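You operate a simulated robot arm through the tools that you are given. There is no shell and no other tool.

You run a simulated two-armed robot. Do the job below in one go: nothing can be reset, and whatever is moved stays where it is left.

TASK
Pick up the large paper cassette from the packing table top with one hand, pass it to the other hand and put it on the ledge before the deep crate.

The check looks at the end state, three seconds after you hand in, the way a careful person would. Anything else that was tipped, shoved, dropped, spilled or broken makes it a failure.

THE ROBOT
Two 7-joint arms with two-finger parallel grippers on one trunk, on a base that moves. Base frame: it is fixed to the floor where the robot stands at the start and does not move with it; the origin is under the middle of the robot, x ahead of it, y to its left, z up. Readings come in mm, rad, newtons and seconds.
The left shoulder is at the start at [30, 119, 935], the right one opposite. With the tool pointing down near the work surface each hand reaches from about 280 to 680 mm from the robot's upright axis, wherever it stands, measured 20 degrees to its own side. Places, roughly: paper cassette [2000, -250, 750]; something (38x25 cm) [2660, -20, 800]. Payload 3.43 kg a hand.
The TCP of each hand is the grasp point between the finger pads, 30 mm short of the fingertips. In the tool frame z runs along the fingers and y along their closing line. Largest opening 94 mm; finger width 28, thickness 10; the body of the gripper, 50 by 96 mm, starts 55 mm behind the TCP.
Orientation is that of the tool frame in the base frame, as a unit quaternion [x, y, z, w]. With the fingers straight down and closing along the base's y, the tool's x points along the base's -x, its y along +y and its z along -z.

THE INTERFACE
- The arms move only by the tool send_rows. It takes "left_targets", "right_targets" or both (then of equal length, played together; a hand with none holds still); each is a list of rows, each a list of 3 entries, a list of its own where there are three numbers: the turn, a rotation vector about the tool's x, y, z in degrees, then the shift along the tool's x, y, z in mm, then the opening, from 0 (shut) to 1 (fully open). In form: [[[rx, ry, rz], [tx, ty, tz], grip], ...]. A call has 1 to 20 rows; each row is the pose to reach, as a shift and turn from the pose commanded when the call began, along the tool's axes at that moment. A row lasts 0.2 s, in which the tool goes at most 50 mm and 0.15 rad; a call with a longer step from one row to the next is refused whole, and so is a gripper value outside its range. A pose out of reach is approached as far as the arm can. The call stops where the force on the tool passes 40 N (or 10 N more than at its start, if that is more) or the arm is blocked; 0.2 s more then pass. The fingers move at their own pace (about 72 mm/s each) and stop on an object; they squeeze with about 31 N. The grip force told is the motor's: it shows also when the fingers shut on nothing. Time passes only in rows, and 0.2 s behind the last, so rows that repeat a pose let the fingers close. The reply holds the time, the measured pose of the TCP, the force on the tool along the base axes, the opening and the grip force, in the units named above and with some noise, with the torque about the TCP (base axes, N m) and any sound that the robot's microphone picked up, and new pictures: "pictures" is both (left out), scene, wrist or none (wrist: the cameras of the hands that moved).
- Cameras (640 x 400 px; columns grow to the right, rows downward): "scene" is now at [50.3, -9.9, 1646.1]; the picture's right is [-0.13, -0.99, 0.00], its down [-0.71, 0.09, -0.70] and it looks along [0.69, -0.09, -0.72] (base axes); focal length 276 px, centre (320, 200). "left" rides on the left gripper at [76, -14, -102] in its tool frame; the picture's right is [0.18, 0.98, 0.00], its down [-0.75, 0.14, -0.64] and it looks along [-0.63, 0.12, 0.77] (tool axes); focal length 243 px, centre (320, 200). "right" rides on the right gripper at [76, 14, -103] in its tool frame; the picture's right is [-0.18, 0.98, 0.00], its down [-0.75, -0.14, -0.64] and it looks along [-0.63, -0.12, 0.77] (tool axes); focal length 243 px, centre (320, 200). There is no depth. A picture from a camera that has moved, and an enlarged one, comes with that camera's place and axes in the base frame and with its lens.
- lift_body(by): moves the trunk up (or, below 0, down) by that many mm; the arms and the scene camera ride with it, the base frame stays. It gives what a move gives, with no picture.
- steer(legs): drives the robot by 1 to 6 legs, each [ahead, turn to the left] in mm and rad, along the robot's own axes; the way and the turn of a leg run together, so that a leg with both is an arc; at most 1500 mm and 3.142 rad a leg. The arms and the cameras ride along, it lands a little off, and it stops where it bumps. It gives what a move gives, and a new picture of the scene camera.
- aim_head(pan, tilt): turns the head with the scene camera to pan (to the left, within 2.496 rad either way) and tilt (down, from -0.506 to 1.204), counted from straight ahead of the robot. It gives what a move gives, and a new picture of the scene camera.
- enlarge(camera, box): a new picture of the part [left, top, right, bottom] of that camera's present view, enlarged. The clock stands still meanwhile.
- hand_in(): hands the job in; it is judged then, once.

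Places have to be worked out from the pictures, the camera data and where the tool is seen. Open the grippers and draw the arms clear of the work before you hand the job in, unless the task says otherwise.

The tools are called after "Request:" as name(argument=value, ...) on one line, values as JSON. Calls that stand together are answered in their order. send_rows: Moves the arms, as the interface text tells. Its arguments: {"type":"object","properties":{"left_targets":{"type":"array","items":{"type":"array"}},"right_targets":{"type":"array","items":{"type":"array"}},"pictures":{"type":"string","enum":["both","scene","wrist","none"]}},"required":[]} The other tools are called the same way: lift_body (by) moves the trunk up or down; steer (legs) drives the base; aim_head (pan, tilt) turns the head that bears the scene camera; enlarge (camera, box) takes an enlarged picture of a part of a camera's view; hand_in () hands the job in.

At the start:

```text
time_s: 0.0
left_position: [393.9, 170.2, 1051.4]
left_tool_rot: [0.0, 1.0, 0.0, 0.0]
left_ft_force: [-0.2, 0.6, -0.1]
left_torque: [0.02, 0.01, -0.06]
left_gripper_width: 93.9
left_grip_force: 0.0
right_position: [489.8, -198.2, 1085.4]
right_tool_rot: [-0.001, 1.0, 0.0, 0.0]
right_ft_force: [-0.4, 0.7, 0.0]
right_torque: [0.03, 0.04, -0.02]
right_gripper_width: 94.3
right_grip_force: 0.0
trunk travel left (down, up): [-200.0, 210.0]
robot x, y, heading: [-0.9, 0.8, 0.001]
head pan, tilt (commanded): [-0.127, 0.801]
```

scene: 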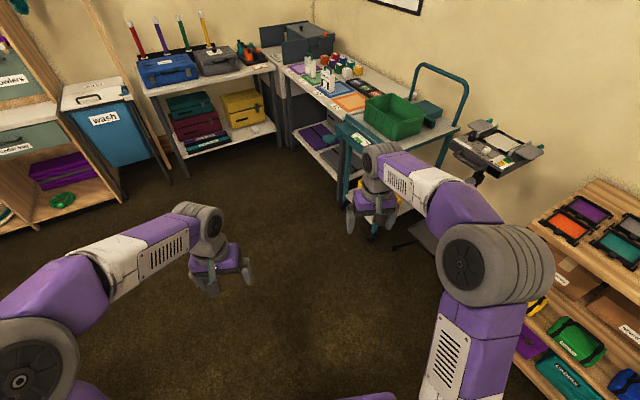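
right: 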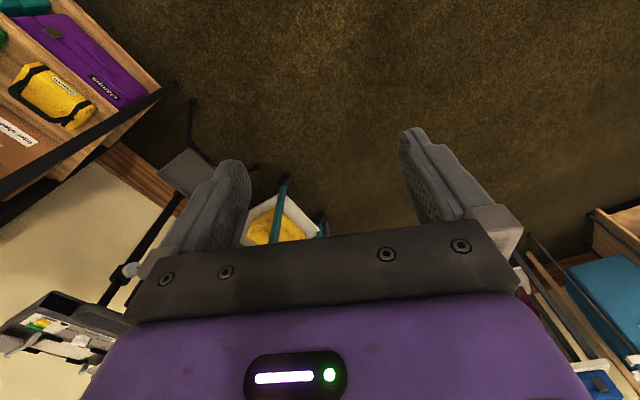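
left: 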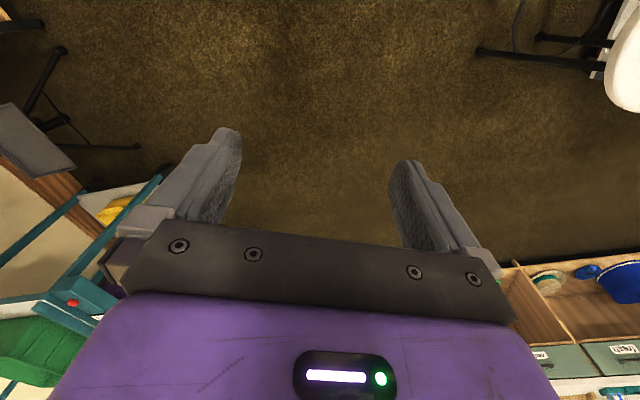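

I start by looking closer at the packing table, where the cassette and the deep crate should be (around columns 270–470, rows 20–150 in the scene picture).

Request:
enlarge(camera="scene", box=[250, 10, 410, 110])

Request:
enlarge(camera="scene", box=[280, 60, 480, 185])

```text
4.00 times, centred on (330, 60) of scene
camera zoom: at [50.3, -9.9, 1646.1], right [-0.13, -0.99, 0.0], down [-0.71, 0.09, -0.7], along [0.69, -0.09, -0.72], focal length 1102 px, centre (280, 760)
```

zoom: 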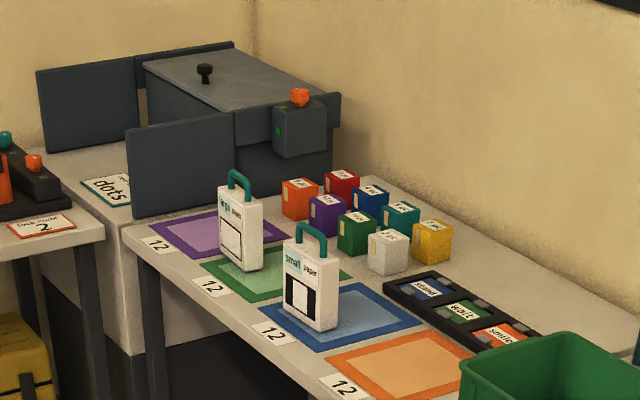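

```text
3.20 times, centred on (380, 122) of scene
camera zoom: at [50.3, -9.9, 1646.1], right [-0.13, -0.99, 0.0], down [-0.71, 0.09, -0.7], along [0.69, -0.09, -0.72], focal length 882 px, centre (128, 448)
```

zoom: 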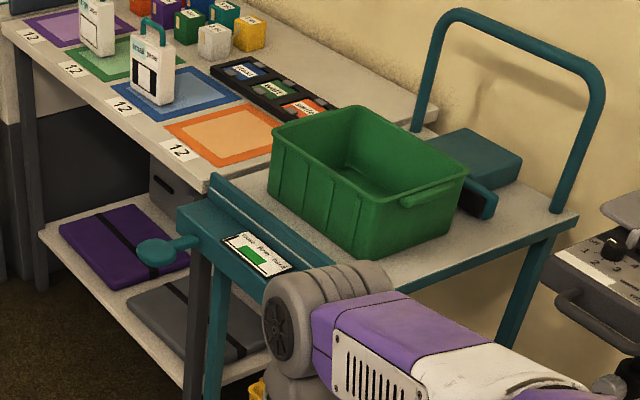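

Two white handled cassettes stand on the table, one seemingly labelled "large" and the other "small". I enlarge their labels and the grey machine behind them to be sure.

Request:
enlarge(camera="scene", box=[296, 45, 344, 97])

Request:
enlarge(camera="scene", box=[250, 15, 346, 75])

```text
7.69 times, centred on (320, 71) of scene
camera zoom: at [50.3, -9.9, 1646.1], right [-0.13, -0.99, 0.0], down [-0.71, 0.09, -0.7], along [0.69, -0.09, -0.72], focal length 2119 px, centre (320, 1192)
```

zoom: 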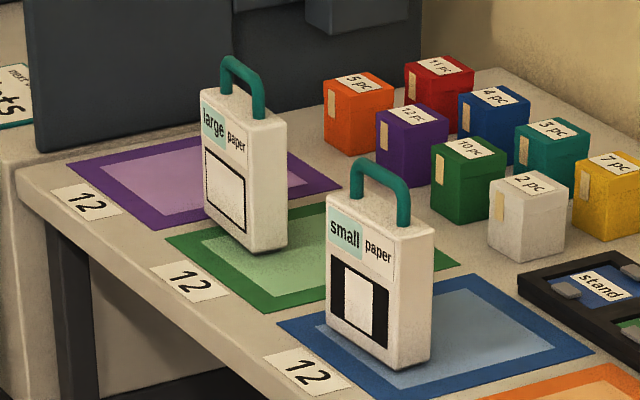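

```text
6.67 times, centred on (298, 45) of scene
camera zoom: at [50.3, -9.9, 1646.1], right [-0.13, -0.99, 0.0], down [-0.71, 0.09, -0.7], along [0.69, -0.09, -0.72], focal length 1836 px, centre (467, 1233)
```

zoom: 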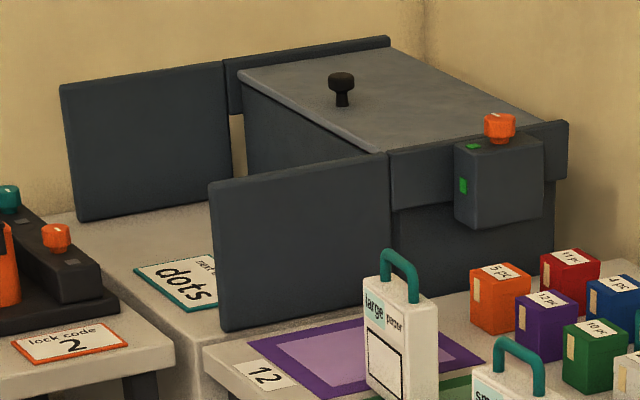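

The "large" cassette stands on the green mat and the "small" one on the blue mat. The room is turned about 25° from my frame, and the machine with wings at the table's far end should be the crate with its ledge. I look around before driving.

Request:
aim_head(pan=0.5, tilt=0.7)

Request:
aim_head(pan=0.0, tilt=0.45)

```text
time_s: 1.0
left_position: [393.7, 169.6, 1052.4]
left_tool_rot: [0.0, 1.0, 0.0, -0.001]
left_ft_force: [0.5, 0.7, -0.4]
left_torque: [-0.02, 0.01, 0.01]
left_gripper_width: 93.9
left_grip_force: 0.1
right_position: [491.1, -196.9, 1086.2]
right_tool_rot: [0.0, 1.0, 0.001, -0.001]
right_ft_force: [0.4, -0.5, -0.9]
right_torque: [0.0, -0.01, 0.02]
right_gripper_width: 94.2
right_grip_force: 0.2
trunk travel left (down, up): [-200.0, 210.0]
robot x, y, heading: [0.2, -3.7, 0.002]
head pan, tilt (commanded): [0.499, 0.7]
camera scene: at [45.0, 40.9, 1654.6], right [0.48, -0.88, 0.0], down [-0.57, -0.31, -0.76], along [0.67, 0.37, -0.64], focal length 276 px, centre (320, 200)
```

scene: 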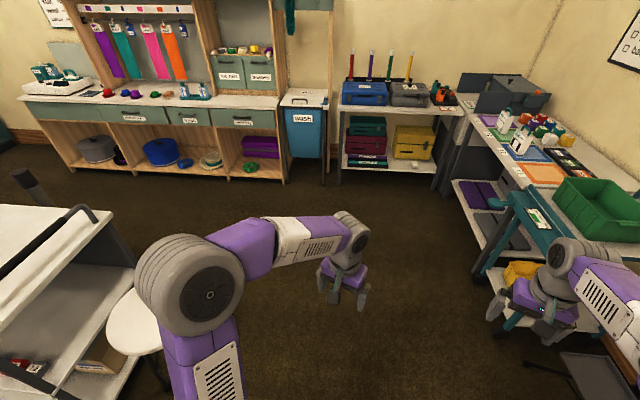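

```text
time_s: 1.9
left_position: [394.2, 170.9, 1051.8]
left_tool_rot: [0.0, 1.0, 0.0, 0.0]
left_ft_force: [-0.1, 0.7, -0.1]
left_torque: [-0.02, 0.04, -0.02]
left_gripper_width: 94.1
left_grip_force: 0.1
right_position: [491.3, -198.7, 1085.0]
right_tool_rot: [0.001, 1.0, 0.0, -0.001]
right_ft_force: [-0.5, 0.6, 0.0]
right_torque: [-0.01, -0.01, -0.01]
right_gripper_width: 94.0
right_grip_force: 0.0
trunk travel left (down, up): [-200.0, 210.0]
robot x, y, heading: [-4.0, 2.7, -0.001]
head pan, tilt (commanded): [0.0, 0.45]
camera scene: at [62.3, 0.4, 1676.7], right [0.0, -1.0, 0.0], down [-0.44, 0.0, -0.9], along [0.9, 0.0, -0.44], focal length 276 px, centre (320, 200)
```

scene: 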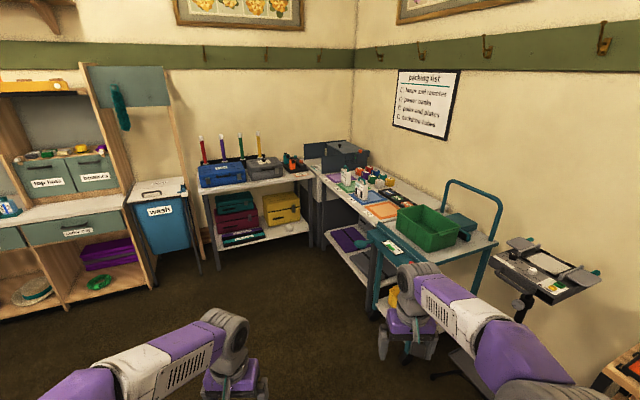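

The floor straight ahead is clear and the cart on the right begins near x 1400, y -250. I drive ahead on a slight left arc to get closer.

Request:
steer(legs=[[1200, 0.2]])

Request:
aim_head(pan=-0.45, tilt=0.75)

```text
time_s: 8.0
left_position: [1539.9, 357.9, 1053.0]
left_tool_rot: [-0.097, 0.995, 0.0, 0.0]
left_ft_force: [-0.2, -0.8, -0.6]
left_torque: [0.02, 0.0, 0.0]
left_gripper_width: 94.0
left_grip_force: 0.1
right_position: [1706.1, 13.6, 1085.9]
right_tool_rot: [-0.096, 0.995, 0.0, 0.0]
right_ft_force: [-0.1, 0.0, -0.1]
right_torque: [0.0, 0.01, 0.0]
right_gripper_width: 94.1
right_grip_force: 0.0
trunk travel left (down, up): [-200.0, 210.0]
robot x, y, heading: [1185.8, 116.9, 0.196]
head pan, tilt (commanded): [0.0, 0.45]
camera scene: at [1247.8, 127.4, 1676.7], right [0.19, -0.98, 0.0], down [-0.43, -0.08, -0.9], along [0.88, 0.17, -0.44], focal length 276 px, centre (320, 200)
```

scene: 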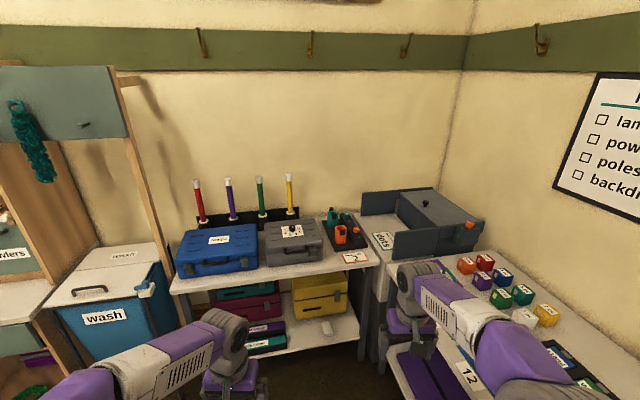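

```text
time_s: 8.9
left_position: [1541.6, 358.2, 1052.6]
left_tool_rot: [-0.097, 0.995, 0.0, 0.0]
left_ft_force: [0.0, -0.2, 0.4]
left_torque: [0.02, 0.01, 0.0]
left_gripper_width: 94.2
left_grip_force: 0.0
right_position: [1706.2, 15.3, 1085.8]
right_tool_rot: [-0.097, 0.995, 0.0, 0.001]
right_ft_force: [-0.2, -0.4, 0.9]
right_torque: [0.0, 0.0, 0.02]
right_gripper_width: 94.0
right_grip_force: 0.1
trunk travel left (down, up): [-200.0, 210.0]
robot x, y, heading: [1186.8, 116.2, 0.195]
head pan, tilt (commanded): [-0.45, 0.75]
camera scene: at [1237.5, 88.7, 1650.4], right [-0.25, -0.97, 0.0], down [-0.66, 0.17, -0.73], along [0.71, -0.19, -0.68], focal length 276 px, centre (320, 200)
```

scene: 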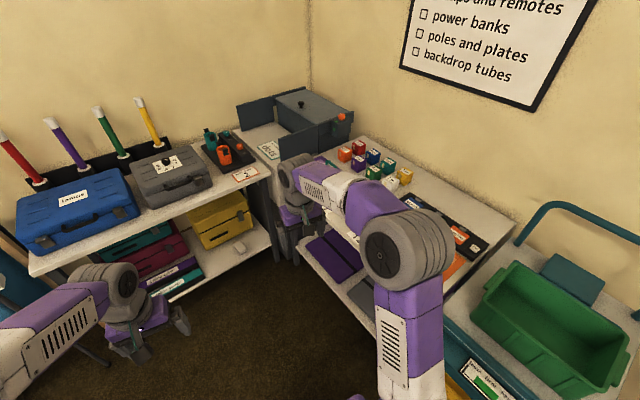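

The right arm hides the cassettes; benches are about 800 mm high by triangulation. I draw both hands back and up to stay clear while I approach.

Request:
send_rows(right_targets=[[[0, 0, 0], [40, 0, -20], 1], [[0, 0, 0], [80, 0, -40], 1], [[0, 0, 0], [120, 0, -60], 1], [[0, 0, 0], [150, -20, -80], 1], [[0, 0, 0], [180, -40, -100], 1]], left_targets=[[[0, 0, 0], [20, 0, -20], 1], [[0, 0, 0], [40, 0, -50], 1], [[0, 0, 0], [60, 10, -80], 1], [[0, 0, 0], [70, 20, -110], 1], [[0, 0, 0], [80, 30, -140], 1]], pictures="scene")

```text
time_s: 10.1
left_position: [1453.9, 369.8, 1194.0]
left_tool_rot: [-0.098, 0.995, 0.001, 0.0]
left_ft_force: [-0.3, 0.0, 0.2]
left_torque: [0.0, -0.03, 0.02]
left_gripper_width: 94.1
left_grip_force: 0.2
right_position: [1532.6, -59.3, 1185.4]
right_tool_rot: [-0.096, 0.995, 0.001, 0.001]
right_ft_force: [-0.1, -0.1, 0.4]
right_torque: [-0.02, -0.05, 0.0]
right_gripper_width: 94.0
right_grip_force: 0.1
trunk travel left (down, up): [-200.0, 210.0]
robot x, y, heading: [1185.1, 117.4, 0.191]
head pan, tilt (commanded): [-0.45, 0.75]
camera scene: at [1235.0, 88.0, 1650.4], right [-0.25, -0.97, 0.0], down [-0.66, 0.17, -0.73], along [0.71, -0.19, -0.68], focal length 276 px, centre (320, 200)
```

scene: 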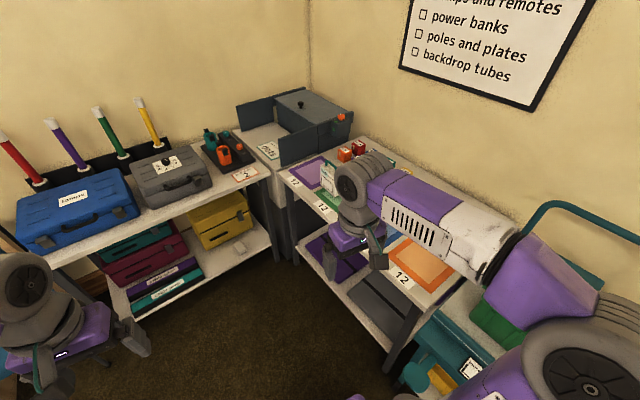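

The large cassette peeks out left of the right hand. I enlarge that area to triangulate.

Request:
enlarge(camera="scene", box=[230, 80, 390, 220])

```text
2.86 times, centred on (310, 150) of scene
camera zoom: at [1235.0, 88.0, 1650.4], right [-0.25, -0.97, 0.0], down [-0.66, 0.17, -0.73], along [0.71, -0.19, -0.68], focal length 787 px, centre (349, 343)
```

zoom: 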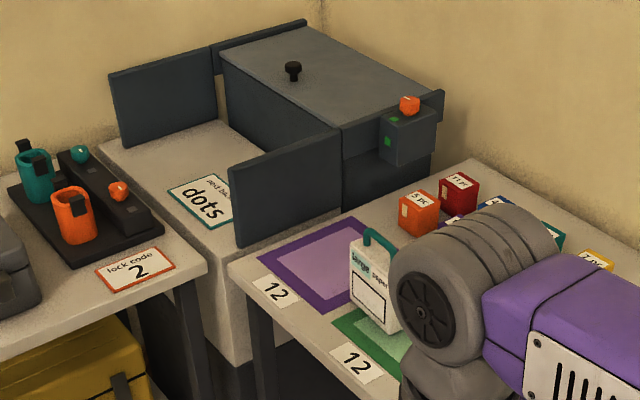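

Triangulating gives: table top about z 810, large cassette centred near (2155, -210) with its 96 mm width along the table and about 50 mm thick. The ledge lies between the two wings around (2665, -28, 800), and the wings rise to about z 960. I drive round to face the table and the corner.

Request:
steer(legs=[[0, 0.25], [600, 0], [0, -1.3]])

Request:
aim_head(pan=0.0, tilt=0.9)

```text
time_s: 17.6
left_position: [2079.7, 254.5, 1193.1]
left_tool_rot: [0.427, 0.904, -0.001, 0.0]
left_ft_force: [0.1, -1.4, -0.5]
left_torque: [-0.04, -0.02, -0.01]
left_gripper_width: 94.2
left_grip_force: 0.1
right_position: [1740.7, -18.7, 1184.8]
right_tool_rot: [0.427, 0.904, 0.001, -0.001]
right_ft_force: [-0.1, -0.3, 0.4]
right_torque: [-0.02, -0.03, 0.01]
right_gripper_width: 94.1
right_grip_force: 0.1
trunk travel left (down, up): [-200.0, 210.0]
robot x, y, heading: [1724.4, 370.0, -0.879]
head pan, tilt (commanded): [-0.45, 0.75]
camera scene: at [1727.7, 313.3, 1650.3], right [-0.97, -0.24, 0.0], down [-0.16, 0.66, -0.73], along [0.17, -0.71, -0.68], focal length 276 px, centre (320, 200)
```

scene: 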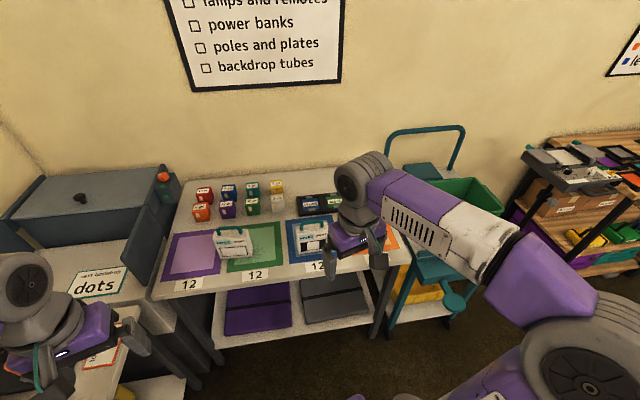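

```text
time_s: 18.5
left_position: [2079.3, 254.5, 1192.4]
left_tool_rot: [0.426, 0.905, 0.0, 0.0]
left_ft_force: [-0.4, 0.0, -0.3]
left_torque: [0.03, -0.01, 0.02]
left_gripper_width: 94.0
left_grip_force: 0.0
right_position: [1740.0, -18.4, 1185.7]
right_tool_rot: [0.427, 0.904, 0.0, 0.0]
right_ft_force: [0.5, -0.2, -0.4]
right_torque: [0.03, -0.01, 0.04]
right_gripper_width: 94.1
right_grip_force: 0.1
trunk travel left (down, up): [-200.0, 210.0]
robot x, y, heading: [1729.8, 368.5, -0.882]
head pan, tilt (commanded): [0.0, 0.901]
camera scene: at [1756.1, 335.6, 1638.4], right [-0.77, -0.64, 0.0], down [-0.5, 0.6, -0.62], along [0.4, -0.48, -0.78], focal length 276 px, centre (320, 200)
```

scene: 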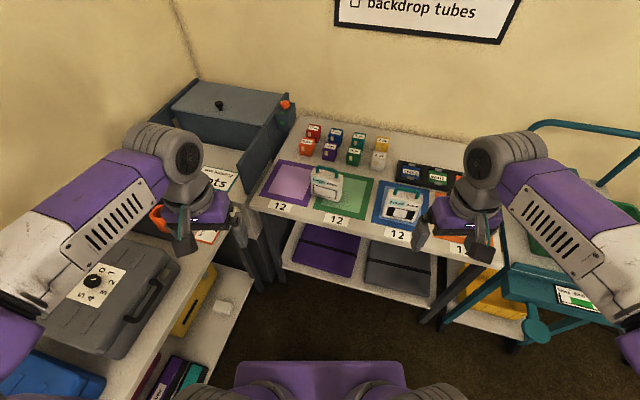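

Clear view of everything now. I enlarge the cassette area and the ledge area.

Request:
enlarge(camera="scene", box=[250, 120, 442, 240])

Request:
enlarge(camera="scene", box=[130, 70, 322, 240])

```text
3.33 times, centred on (346, 180) of scene
camera zoom: at [1756.1, 335.6, 1638.4], right [-0.77, -0.64, 0.0], down [-0.5, 0.6, -0.62], along [0.4, -0.48, -0.78], focal length 918 px, centre (233, 267)
```

zoom: 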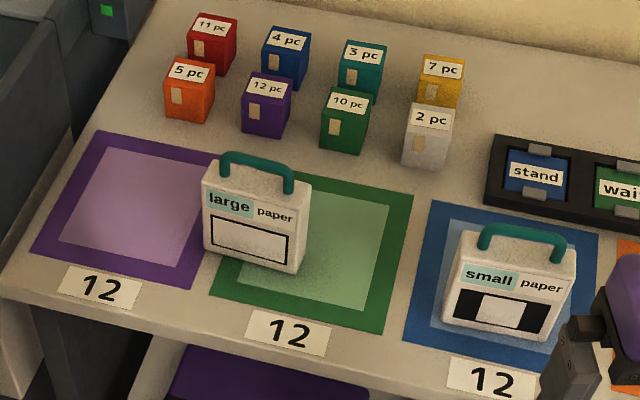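

```text
2.35 times, centred on (226, 155) of scene
camera zoom: at [1756.1, 335.6, 1638.4], right [-0.77, -0.64, 0.0], down [-0.5, 0.6, -0.62], along [0.4, -0.48, -0.78], focal length 648 px, centre (541, 306)
```

zoom: 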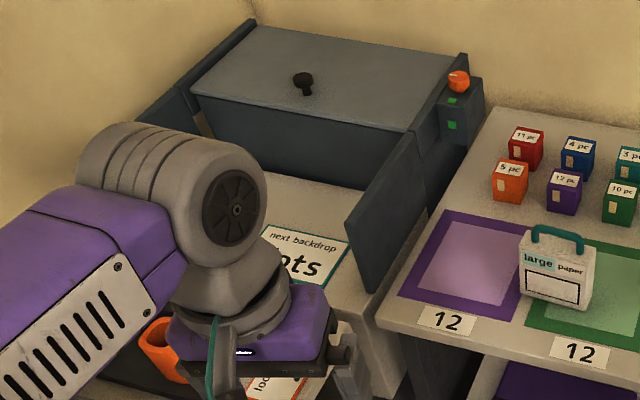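

Cassette's label reads "large paper"; it is turned a few degrees from the table axes and straddles two mats. The free ledge between the wings has a "dots" card in its front half, so I'll aim for the strip behind the card. I drive 200 mm closer and look down for base clearance.

Request:
steer(legs=[[200, 0]])

Request:
aim_head(pan=0.0, tilt=1.2)

```text
time_s: 20.1
left_position: [2205.0, 98.2, 1192.8]
left_tool_rot: [0.429, 0.903, 0.0, 0.0]
left_ft_force: [0.3, -0.7, 0.2]
left_torque: [0.02, -0.01, 0.01]
left_gripper_width: 93.9
left_grip_force: 0.2
right_position: [1864.5, -172.9, 1185.3]
right_tool_rot: [0.429, 0.903, 0.001, 0.0]
right_ft_force: [0.2, -1.0, -0.3]
right_torque: [0.04, 0.03, 0.01]
right_gripper_width: 94.1
right_grip_force: 0.1
trunk travel left (down, up): [-200.0, 210.0]
robot x, y, heading: [1855.8, 213.1, -0.889]
head pan, tilt (commanded): [0.0, 0.901]
camera scene: at [1882.6, 181.3, 1638.4], right [-0.77, -0.63, 0.0], down [-0.5, 0.61, -0.62], along [0.39, -0.48, -0.78], focal length 276 px, centre (320, 200)
```

scene: 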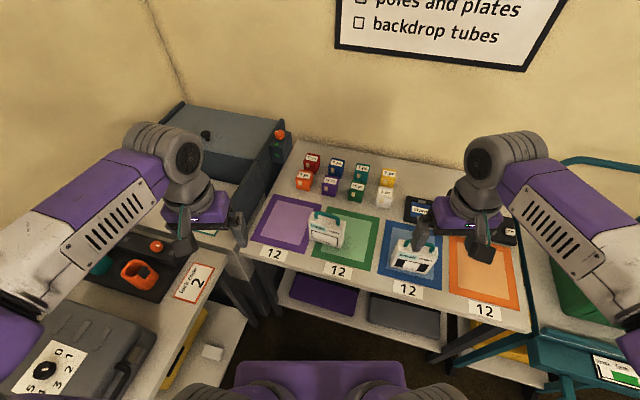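

```text
time_s: 20.9
left_position: [2206.1, 99.1, 1192.9]
left_tool_rot: [0.429, 0.903, 0.0, 0.0]
left_ft_force: [0.6, 0.9, 0.7]
left_torque: [0.01, 0.03, -0.02]
left_gripper_width: 93.9
left_grip_force: 0.1
right_position: [1863.8, -172.6, 1184.7]
right_tool_rot: [0.429, 0.903, 0.0, 0.0]
right_ft_force: [0.0, -0.1, -0.8]
right_torque: [-0.03, 0.01, 0.02]
right_gripper_width: 93.9
right_grip_force: 0.1
trunk travel left (down, up): [-200.0, 210.0]
robot x, y, heading: [1852.2, 216.3, -0.882]
head pan, tilt (commanded): [0.0, 1.201]
camera scene: at [1869.5, 197.3, 1618.6], right [-0.77, -0.63, 0.0], down [-0.59, 0.72, -0.36], along [0.23, -0.28, -0.93], focal length 276 px, centre (320, 200)
```

scene: 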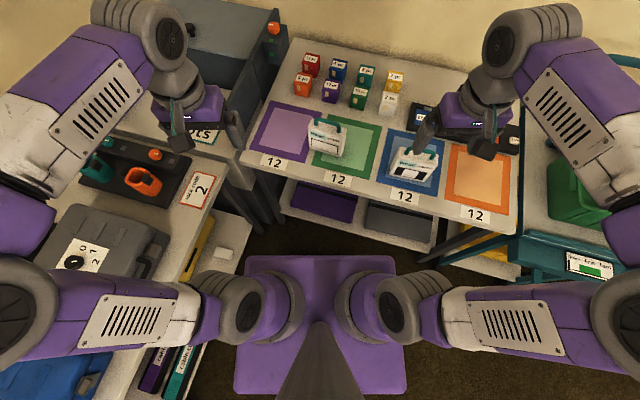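

The base itself is hidden under the trunk, so it reaches at most about 250 mm forward. I now test whether the wrists can be yawed ±90° (needed for the cassette grasp and handover) and use the wrist cameras to look around.

Request:
send_rows(right_targets=[[[0, 0, -8.5], [0, 0, 0], 1], [[0, 0, -17], [0, 0, 0], 1], [[0, 0, -25.5], [0, 0, 0], 1], [[0, 0, -34], [0, 0, 0], 1], [[0, 0, -42.5], [0, 0, 0], 1], [[0, 0, -51], [0, 0, 0], 1], [[0, 0, -59.5], [0, 0, 0], 1], [[0, 0, -68], [0, 0, 0], 1], [[0, 0, -76.5], [0, 0, 0], 1], [[0, 0, -83], [0, 0, 0], 1], [[0, 0, -90], [0, 0, 0], 1]], left_targets=[[[0, 0, 8.5], [0, 0, 0], 1], [[0, 0, 17], [0, 0, 0], 1], [[0, 0, 25.5], [0, 0, 0], 1], [[0, 0, 34], [0, 0, 0], 1], [[0, 0, 42.5], [0, 0, 0], 1], [[0, 0, 51], [0, 0, 0], 1], [[0, 0, 59.5], [0, 0, 0], 1], [[0, 0, 68], [0, 0, 0], 1], [[0, 0, 76.5], [0, 0, 0], 1], [[0, 0, 83], [0, 0, 0], 1], [[0, 0, 90], [0, 0, 0], 1]], pictures="both")

```text
time_s: 23.3
left_position: [2205.7, 100.2, 1193.6]
left_tool_rot: [0.942, 0.335, 0.0, 0.0]
left_ft_force: [0.2, 0.7, -0.1]
left_torque: [-0.02, -0.01, -0.02]
left_gripper_width: 94.1
left_grip_force: 0.0
right_position: [1863.3, -171.3, 1185.4]
right_tool_rot: [-0.337, 0.942, 0.0, 0.0]
right_ft_force: [-0.1, 0.1, 0.5]
right_torque: [0.02, 0.04, 0.01]
right_gripper_width: 94.0
right_grip_force: 0.0
trunk travel left (down, up): [-200.0, 210.0]
robot x, y, heading: [1855.7, 216.7, -0.891]
head pan, tilt (commanded): [0.0, 1.201]
camera scene: at [1869.6, 197.2, 1618.6], right [-0.77, -0.63, 0.0], down [-0.59, 0.72, -0.36], along [0.23, -0.28, -0.93], focal length 276 px, centre (320, 200)
camera right: at [1795.9, -209.2, 1287.2], right [-0.48, 0.88, 0.0], down [0.67, 0.37, 0.64], along [0.56, 0.31, -0.77], focal length 243 px, centre (320, 200)
camera left: at [2253.7, 158.6, 1295.5], right [0.76, -0.65, 0.0], down [-0.5, -0.58, 0.64], along [-0.42, -0.49, -0.77], focal length 243 px, centre (320, 200)
```

scene: 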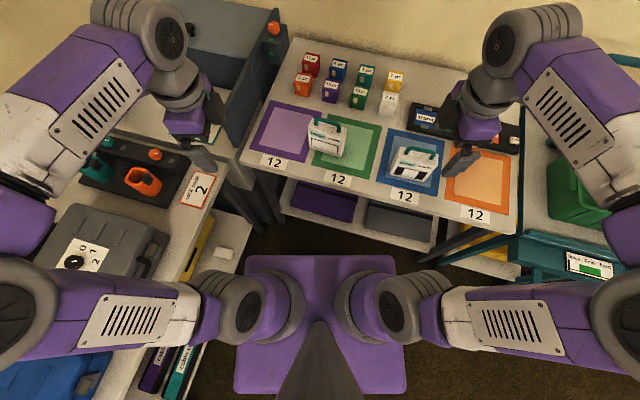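
right: 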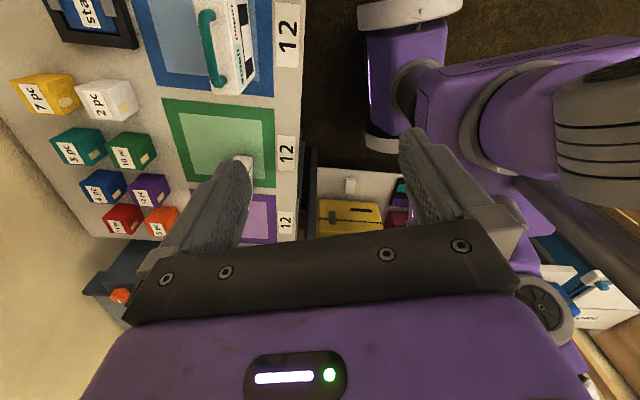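
left: 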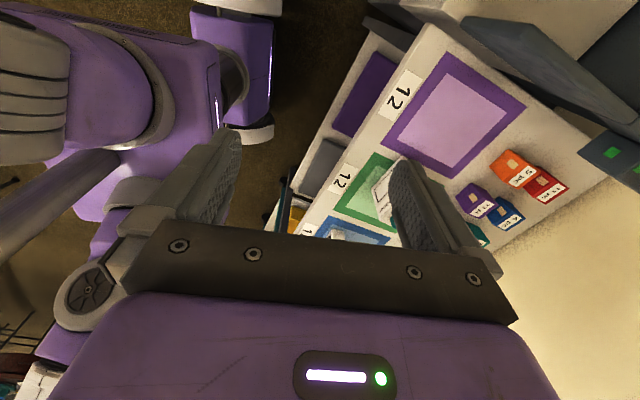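

Both wrists can yaw ±90°, and the wrist views show the base reaching only ~165 mm ahead and ~240 mm to each side. I move about 110 mm further into the corner, keeping ~50 mm clearance from the table front.

Request:
steer(legs=[[0, 0.2], [110, 0], [0, -0.2]])

Request:
aim_head(pan=0.0, tilt=0.95)

```text
time_s: 26.0
left_position: [2289.0, 31.3, 1193.8]
left_tool_rot: [0.942, 0.336, -0.001, 0.0]
left_ft_force: [-0.3, 0.0, 0.2]
left_torque: [0.01, -0.04, 0.0]
left_gripper_width: 93.9
left_grip_force: 0.1
right_position: [1948.2, -241.2, 1185.4]
right_tool_rot: [-0.336, 0.942, 0.0, 0.001]
right_ft_force: [-0.2, 0.7, 0.5]
right_torque: [-0.03, 0.0, -0.01]
right_gripper_width: 94.1
right_grip_force: 0.0
trunk travel left (down, up): [-200.0, 210.0]
robot x, y, heading: [1942.8, 147.7, -0.884]
head pan, tilt (commanded): [0.0, 1.201]
camera scene: at [1953.6, 127.9, 1618.6], right [-0.77, -0.63, 0.0], down [-0.59, 0.72, -0.36], along [0.23, -0.28, -0.93], focal length 276 px, centre (320, 200)
```

scene: 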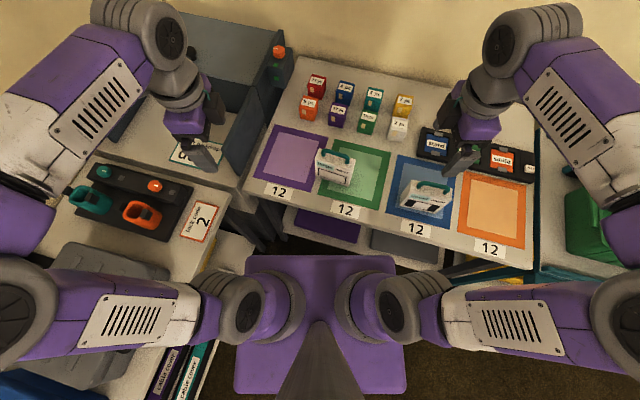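

```text
time_s: 26.8
left_position: [2291.0, 30.8, 1193.4]
left_tool_rot: [0.942, 0.336, 0.0, 0.0]
left_ft_force: [0.7, 0.2, 0.0]
left_torque: [0.01, 0.01, 0.03]
left_gripper_width: 94.1
left_grip_force: 0.0
right_position: [1948.4, -241.0, 1184.6]
right_tool_rot: [-0.337, 0.942, -0.001, 0.0]
right_ft_force: [0.0, 0.2, -0.3]
right_torque: [-0.02, -0.01, 0.01]
right_gripper_width: 93.8
right_grip_force: 0.1
trunk travel left (down, up): [-200.0, 210.0]
robot x, y, heading: [1935.0, 147.0, -0.886]
head pan, tilt (commanded): [0.0, 0.949]
camera scene: at [1964.8, 114.8, 1634.7], right [-0.77, -0.63, 0.0], down [-0.52, 0.63, -0.58], along [0.37, -0.45, -0.81], focal length 276 px, centre (320, 200)
```

scene: 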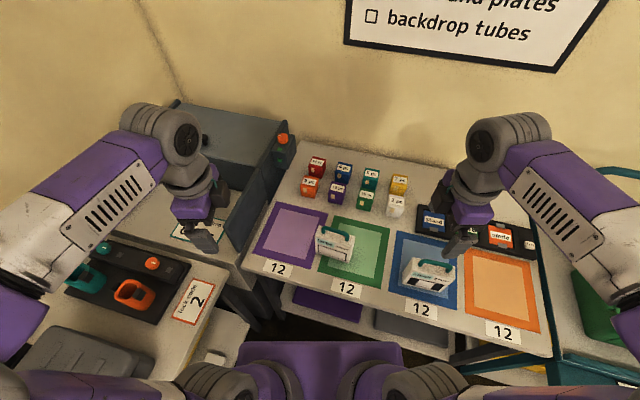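

Now an enlarged look at the large cassette from here for accurate corner positions.

Request:
enlarge(camera="scene", box=[296, 205, 376, 275])

Request:
enlarge(camera="right", box=[0, 0, 640, 400])

```text
5.71 times, centred on (336, 240) of scene
camera zoom: at [1964.8, 114.8, 1634.7], right [-0.77, -0.63, 0.0], down [-0.52, 0.63, -0.58], along [0.37, -0.45, -0.81], focal length 1574 px, centre (229, -29)
```

zoom: 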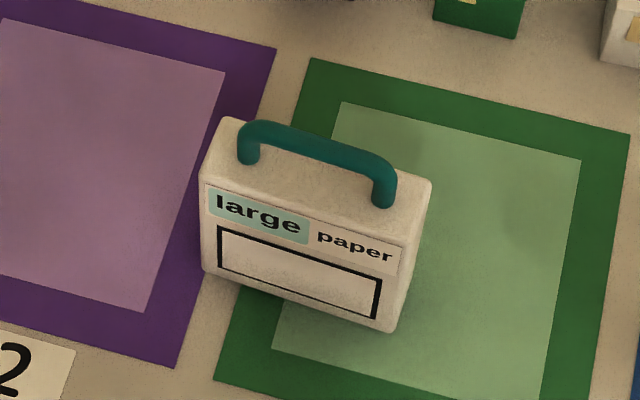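

```text
1.00 times, centred on (320, 200) of right (not enlarged: the box is as wide or as high as the picture)
camera zoom: at [1880.7, -278.5, 1287.3], right [-0.48, 0.88, 0.0], down [0.67, 0.37, 0.64], along [0.56, 0.31, -0.77], focal length 243 px, centre (320, 200)
```

zoom: 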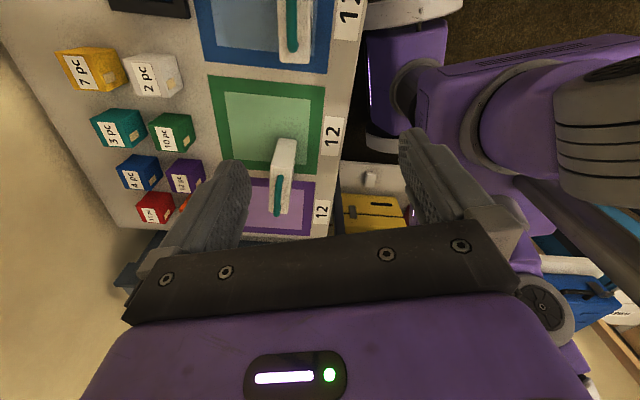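

From this view the large cassette is centred near (2173, -212), width axis at about 19.5°, 110 wide × ~42 thick, body top z≈913, handle top z≈958. I move the right hand above its near end and turn it to match the cassette.

Request:
send_rows(right_targets=[[[0, 0, 4], [-31, -21, 17], 1], [[0, 0, 8], [-62, -43, 34], 1], [[0, 0, 12], [-93, -64, 51], 1], [[0, 0, 16], [-124, -85, 68], 1], [[0, 0, 19.8], [-154.4, -106.6, 84.6], 1], [[0, 0, 19.8], [-154.4, -106.6, 84.6], 1]], pictures="both")

```text
time_s: 28.2
left_position: [2289.6, 30.6, 1193.6]
left_tool_rot: [0.942, 0.336, -0.001, -0.001]
left_ft_force: [-0.4, -0.3, 0.2]
left_torque: [0.02, 0.01, -0.01]
left_gripper_width: 94.0
left_grip_force: 0.2
right_position: [2136.9, -226.0, 1100.8]
right_tool_rot: [-0.169, 0.986, 0.0, 0.002]
right_ft_force: [0.3, 0.0, -0.4]
right_torque: [-0.02, 0.0, 0.01]
right_gripper_width: 93.9
right_grip_force: 0.1
trunk travel left (down, up): [-200.0, 210.0]
robot x, y, heading: [1939.1, 147.2, -0.887]
head pan, tilt (commanded): [0.0, 0.949]
camera scene: at [1963.7, 115.0, 1634.8], right [-0.77, -0.63, 0.0], down [-0.51, 0.63, -0.58], along [0.37, -0.45, -0.81], focal length 276 px, centre (320, 200)
camera right: at [2060.5, -238.7, 1203.5], right [-0.15, 0.99, 0.0], down [0.76, 0.12, 0.64], along [0.64, 0.1, -0.77], focal length 243 px, centre (320, 200)
```

scene: 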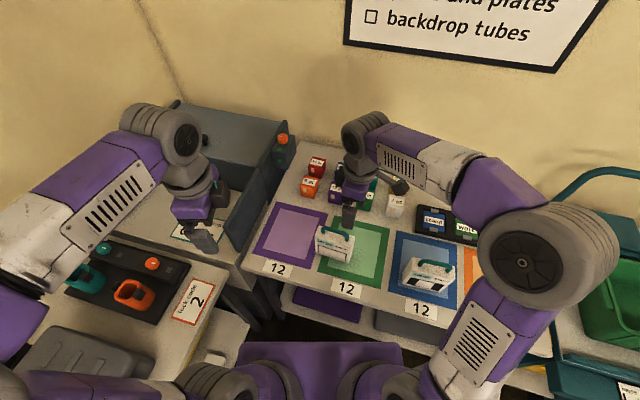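
right: 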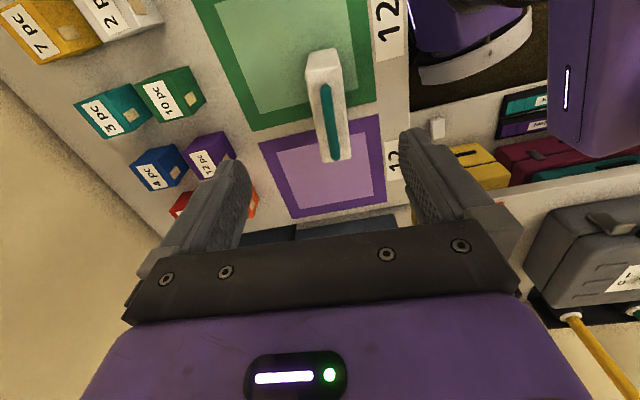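

The hand is above the near end and the wrist view lines up with the cassette. I enlarge the wrist view to refine its position.

Request:
enlarge(camera="right", box=[265, 35, 393, 185])

```text
2.67 times, centred on (329, 110) of right
camera zoom: at [2060.5, -238.7, 1203.5], right [-0.15, 0.99, 0.0], down [0.76, 0.12, 0.64], along [0.64, 0.1, -0.77], focal length 647 px, centre (296, 440)
```

zoom: 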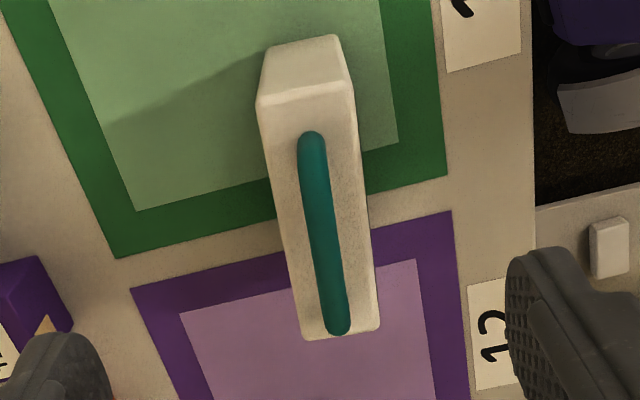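

Wrist measurement: the cassette is aligned with the hand's axes and sits ~6 mm towards me from the hand centre, thickness ~40 mm. I tilt the hand 40° (leaning to the right) and lower it to just above the handle.

Request:
send_rows(right_targets=[[[0, -8, 0], [0, 1.5, 18], 1], [[0, -16, 0], [0, 3, 36], 1], [[0, -24, 0], [0, 4.5, 54], 1], [[0, -32, 0], [0, 6, 72], 1], [[0, -40, 0], [0, 6, 88], 1], [[0, -40, 0], [0, 6, 88], 1]], pictures="both")

```text
time_s: 29.6
left_position: [2289.6, 29.9, 1194.0]
left_tool_rot: [0.942, 0.336, -0.001, 0.0]
left_ft_force: [0.7, -0.8, -0.5]
left_torque: [-0.06, 0.0, 0.02]
left_gripper_width: 94.2
left_grip_force: 0.1
right_position: [2132.7, -219.8, 1013.9]
right_tool_rot: [-0.159, 0.926, 0.058, 0.338]
right_ft_force: [-0.1, -0.1, 1.4]
right_torque: [-0.04, 0.01, 0.02]
right_gripper_width: 93.8
right_grip_force: 0.1
trunk travel left (down, up): [-200.0, 210.0]
robot x, y, heading: [1939.2, 146.8, -0.88]
head pan, tilt (commanded): [0.0, 0.949]
camera scene: at [1965.1, 115.4, 1634.8], right [-0.77, -0.63, 0.0], down [-0.52, 0.63, -0.58], along [0.37, -0.45, -0.81], focal length 276 px, centre (320, 200)
camera right: at [2011.7, -247.4, 1042.1], right [-0.19, 0.97, 0.12], down [0.2, -0.08, 0.98], along [0.96, 0.21, -0.18], focal length 243 px, centre (320, 200)
```

scene: 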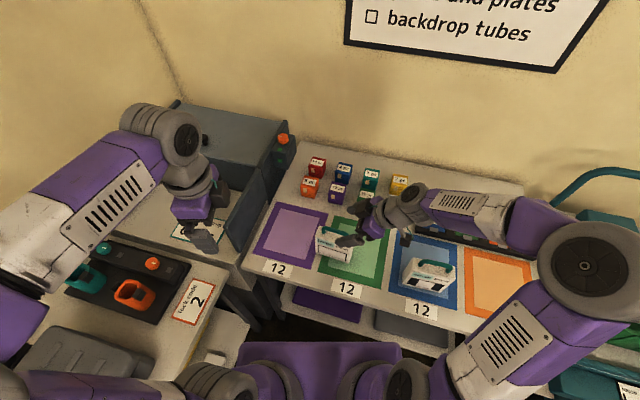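
right: 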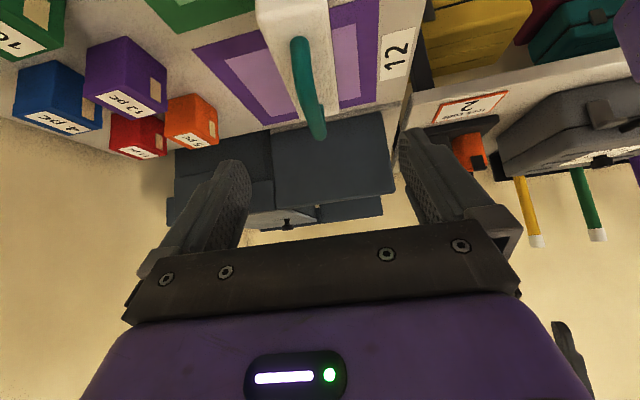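

The hand is tilted as wanted. Before descending I check the clearance between the right forearm/wrist and the small cassette.

Request:
enlarge(camera="scene", box=[300, 150, 540, 310])

Request:
enlarge(camera="left", box=[0, 0, 640, 400])

```text
2.50 times, centred on (420, 230) of scene
camera zoom: at [1965.1, 115.4, 1634.8], right [-0.77, -0.63, 0.0], down [-0.52, 0.63, -0.58], along [0.37, -0.45, -0.81], focal length 689 px, centre (70, 125)
```

zoom: 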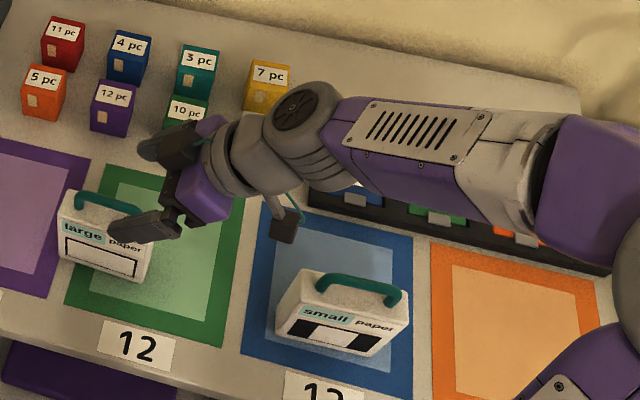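

```text
1.00 times, centred on (320, 200) of left (not enlarged: the box is as wide or as high as the picture)
camera zoom: at [2338.5, 90.1, 1295.4], right [0.77, -0.64, 0.0], down [-0.49, -0.59, 0.64], along [-0.41, -0.49, -0.77], focal length 243 px, centre (320, 200)
```

zoom: 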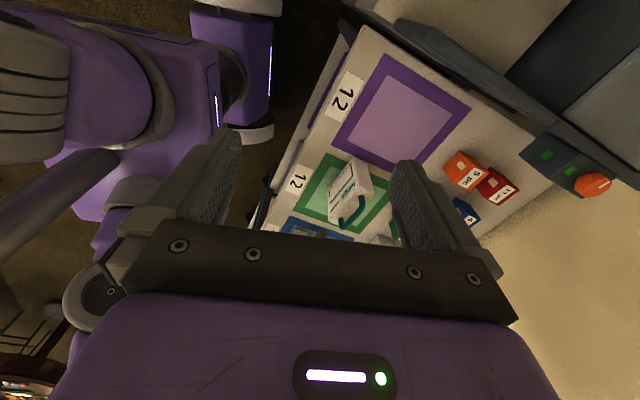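

The right forearm passes over the small cassette, so on descent it could come close. I raise the trunk 200 mm so the elbow stays high and the forearm slopes down to the wrist.

Request:
lift_body(by=200)

```text
time_s: 31.7
left_position: [2290.4, 31.0, 1393.7]
left_tool_rot: [0.942, 0.336, 0.0, 0.0]
left_ft_force: [-0.4, -0.2, 0.8]
left_torque: [0.01, 0.01, 0.02]
left_gripper_width: 94.1
left_grip_force: 0.1
right_position: [2134.1, -220.2, 1213.6]
right_tool_rot: [-0.158, 0.926, 0.057, 0.337]
right_ft_force: [-0.2, -0.5, 0.0]
right_torque: [0.0, -0.01, 0.02]
right_gripper_width: 94.1
right_grip_force: 0.0
trunk travel left (down, up): [-400.0, 10.0]
robot x, y, heading: [1936.8, 145.1, -0.886]
head pan, tilt (commanded): [0.0, 0.949]
```

Now I lower the right hand ~200 mm straight down to just above the handle and check the pictures.

Request:
send_rows(right_targets=[[[0, 0, 0], [26.1, 0, 31.1], 1], [[0, 0, 0], [52.2, 0, 62.2], 1], [[0, 0, 0], [78.3, 0, 93.3], 1], [[0, 0, 0], [104.4, 0, 124.4], 1], [[0, 0, 0], [130.5, 0, 155.5], 1], [[0, 0, 0], [130.5, 0, 155.5], 1]], pictures="both")

Request:
enlarge(camera="scene", box=[300, 150, 540, 310])

```text
time_s: 33.1
left_position: [2290.1, 31.6, 1393.8]
left_tool_rot: [0.942, 0.337, 0.0, 0.0]
left_ft_force: [0.6, 1.2, 0.2]
left_torque: [-0.04, 0.03, 0.04]
left_gripper_width: 94.2
left_grip_force: 0.1
right_position: [2135.0, -218.9, 1012.0]
right_tool_rot: [-0.16, 0.926, 0.058, 0.338]
right_ft_force: [-0.3, 0.9, -0.4]
right_torque: [-0.01, 0.0, 0.01]
right_gripper_width: 94.1
right_grip_force: 0.1
trunk travel left (down, up): [-400.0, 10.0]
robot x, y, heading: [1937.9, 150.5, -0.884]
head pan, tilt (commanded): [0.0, 0.949]
camera scene: at [1964.6, 115.4, 1834.8], right [-0.77, -0.63, 0.0], down [-0.51, 0.63, -0.58], along [0.37, -0.45, -0.81], focal length 276 px, centre (320, 200)
camera right: at [2013.4, -247.0, 1038.9], right [-0.19, 0.97, 0.12], down [0.2, -0.08, 0.98], along [0.96, 0.21, -0.18], focal length 243 px, centre (320, 200)
```

scene: 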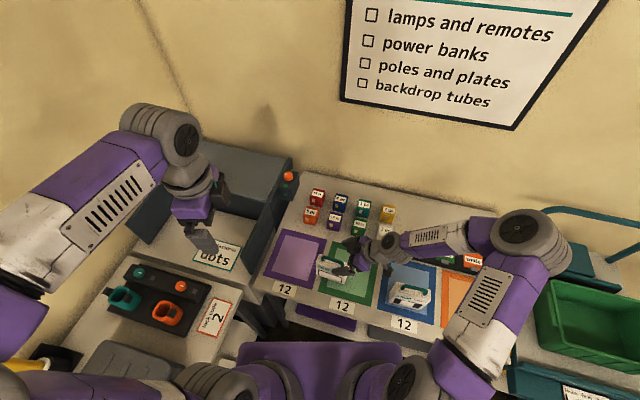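
right: 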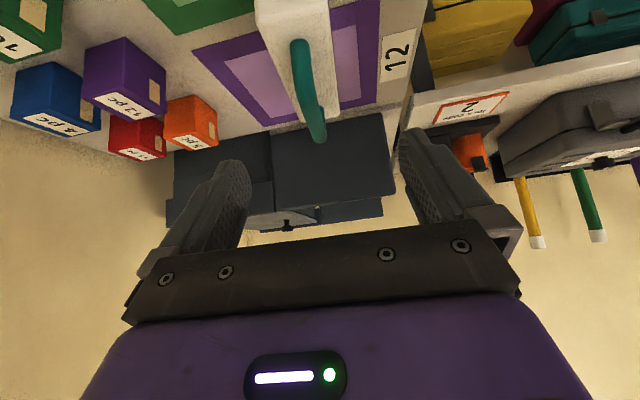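

```text
2.50 times, centred on (420, 230) of scene
camera zoom: at [1964.6, 115.4, 1834.8], right [-0.77, -0.63, 0.0], down [-0.51, 0.63, -0.58], along [0.37, -0.45, -0.81], focal length 689 px, centre (70, 125)
```

zoom: 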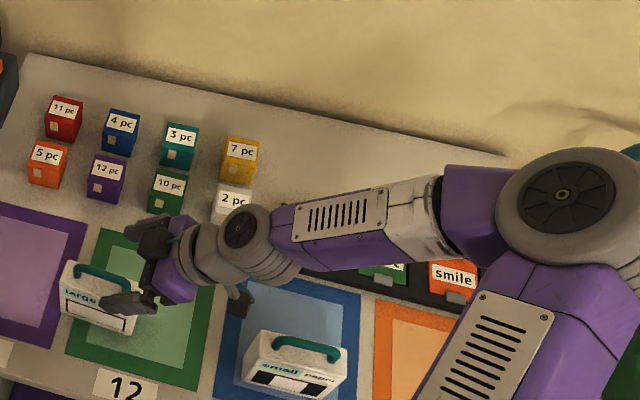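

The forearm now slopes from a high elbow and clears the small cassette well. I lower the last ~144 mm with the open fingers on either side of the cassette.

Request:
send_rows(right_targets=[[[0, 0, 0], [23.1, 0, 27.6], 1], [[0, 0, 0], [46.2, 0, 55.2], 1], [[0, 0, 0], [64.3, 0, 76.6], 1], [[0, 0, 0], [78.5, 0, 93.5], 1], [[0, 0, 0], [92.5, 0, 110.2], 1], [[0, 0, 0], [92.5, 0, 110.2], 1]], pictures="both")

Request:
enlarge(camera="scene", box=[300, 210, 460, 330])

```text
time_s: 34.5
left_position: [2290.0, 31.1, 1392.7]
left_tool_rot: [0.941, 0.337, 0.0, 0.0]
left_ft_force: [0.3, -1.0, -0.2]
left_torque: [0.02, 0.0, -0.01]
left_gripper_width: 93.8
left_grip_force: 0.0
right_position: [2134.4, -218.5, 867.4]
right_tool_rot: [-0.159, 0.926, 0.058, 0.337]
right_ft_force: [-0.4, -0.8, -0.2]
right_torque: [0.0, 0.0, 0.01]
right_gripper_width: 93.9
right_grip_force: 0.1
trunk travel left (down, up): [-400.0, 10.0]
robot x, y, heading: [1937.0, 146.6, -0.884]
head pan, tilt (commanded): [0.0, 0.949]
camera scene: at [1964.7, 115.0, 1834.8], right [-0.77, -0.63, 0.0], down [-0.51, 0.63, -0.58], along [0.37, -0.45, -0.81], focal length 276 px, centre (320, 200)
camera right: at [2012.8, -247.3, 896.0], right [-0.19, 0.97, 0.12], down [0.2, -0.08, 0.98], along [0.96, 0.21, -0.18], focal length 243 px, centre (320, 200)
```

scene: 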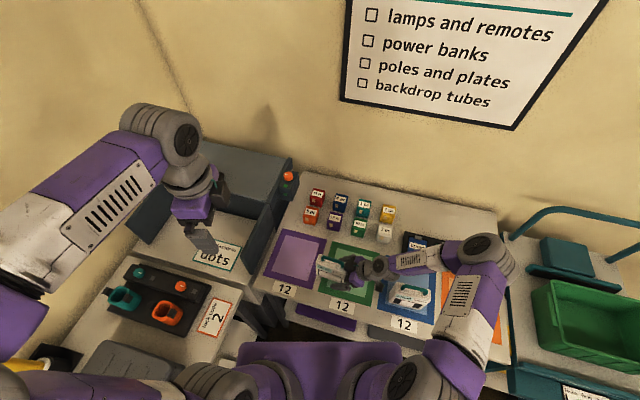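
right: 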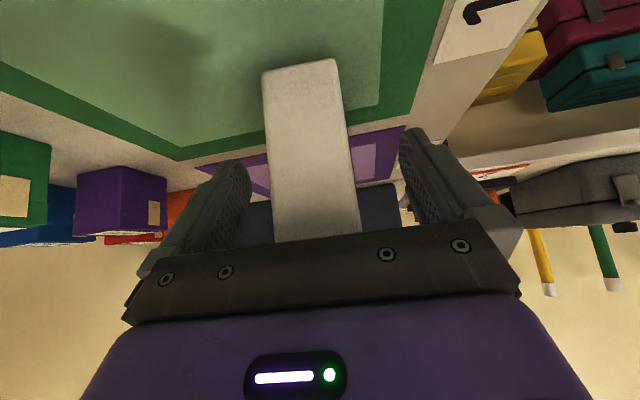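

```text
3.33 times, centred on (380, 270) of scene
camera zoom: at [1964.7, 115.0, 1834.8], right [-0.77, -0.63, 0.0], down [-0.51, 0.63, -0.58], along [0.37, -0.45, -0.81], focal length 918 px, centre (120, -33)
```

zoom: 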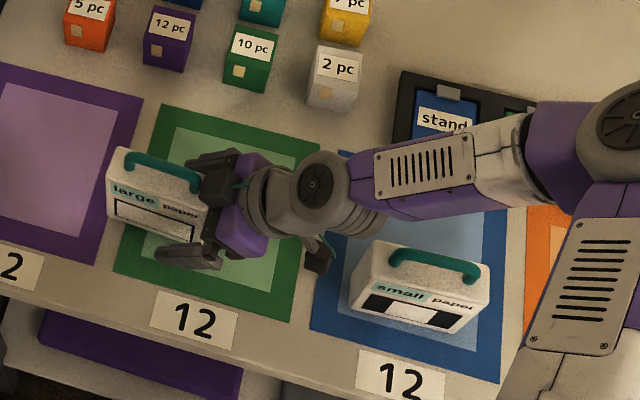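

Fingers straddle the body, nothing is touched (forces ~0). I close the gripper on the cassette.

Request:
send_rows(right_targets=[[[0, 0, 0], [0, 0, 0], 0], [[0, 0, 0], [0, 0, 0], 0], [[0, 0, 0], [0, 0, 0], 0], [[0, 0, 0], [0, 0, 0], 0], [[0, 0, 0], [0, 0, 0], 0]], pictures="wrist")

```text
time_s: 35.7
left_position: [2290.3, 31.3, 1393.6]
left_tool_rot: [0.942, 0.336, 0.0, 0.0]
left_ft_force: [0.0, -0.9, 0.3]
left_torque: [0.02, 0.05, 0.02]
left_gripper_width: 93.5
left_grip_force: 0.1
right_position: [2135.9, -219.6, 867.1]
right_tool_rot: [-0.159, 0.926, 0.058, 0.338]
right_ft_force: [-0.1, -1.0, 0.2]
right_torque: [-0.02, -0.03, -0.05]
right_gripper_width: 44.0
right_grip_force: 30.6
trunk travel left (down, up): [-400.0, 10.0]
robot x, y, heading: [1939.5, 147.7, -0.885]
head pan, tilt (commanded): [0.0, 0.949]
camera right: at [2012.9, -247.6, 896.3], right [-0.19, 0.97, 0.12], down [0.2, -0.08, 0.98], along [0.96, 0.21, -0.18], focal length 243 px, centre (320, 200)
```

right: 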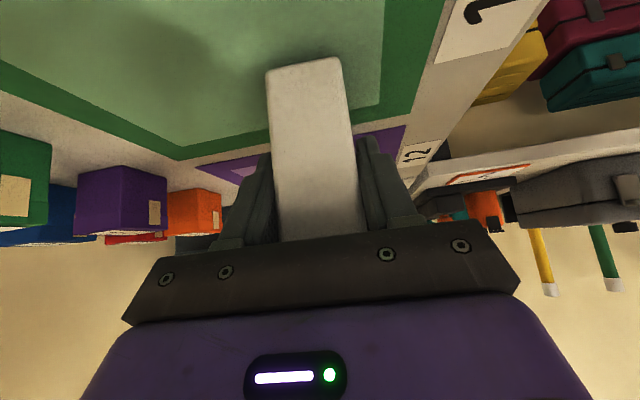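

Gripped at 44 mm width with 31 N. I lift it a little to check weight and hold.

Request:
send_rows(right_targets=[[[0, 0, 0], [-6.4, 0, -7.7], 0], [[0, 0, 0], [-12.9, 0, -15.3], 0], [[0, 0, 0], [-19.3, 0, -23], 0], [[0, 0, 0], [-19.3, 0, -23], 0]], pictures="both")

```text
time_s: 36.7
left_position: [2289.9, 30.2, 1393.6]
left_tool_rot: [0.942, 0.337, 0.001, -0.001]
left_ft_force: [0.2, 0.3, 0.2]
left_torque: [-0.03, 0.03, 0.03]
left_gripper_width: 93.8
left_grip_force: 0.1
right_position: [2133.2, -220.3, 897.0]
right_tool_rot: [-0.159, 0.926, 0.058, 0.337]
right_ft_force: [-0.3, -0.8, -3.9]
right_torque: [-0.05, 0.15, 0.02]
right_gripper_width: 43.9
right_grip_force: 31.4
trunk travel left (down, up): [-400.0, 10.0]
robot x, y, heading: [1935.7, 146.7, -0.886]
head pan, tilt (commanded): [0.0, 0.949]
camera scene: at [1964.9, 114.4, 1834.8], right [-0.77, -0.63, 0.0], down [-0.51, 0.63, -0.58], along [0.37, -0.45, -0.81], focal length 276 px, centre (320, 200)
camera right: at [2012.4, -247.8, 925.5], right [-0.2, 0.97, 0.12], down [0.2, -0.08, 0.98], along [0.96, 0.21, -0.18], focal length 243 px, centre (320, 200)
```

scene: 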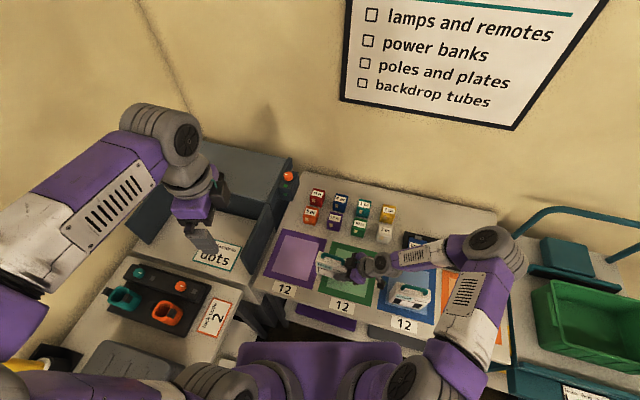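
right: 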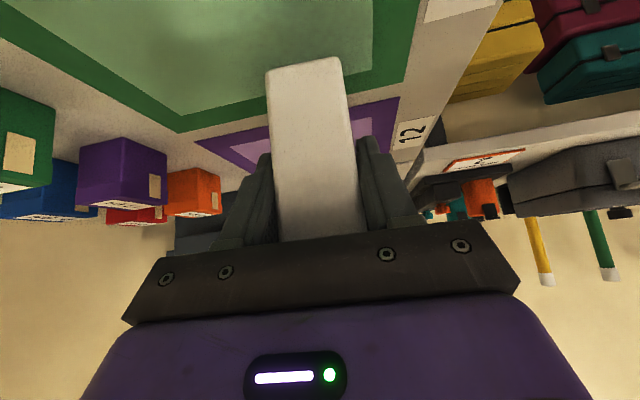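

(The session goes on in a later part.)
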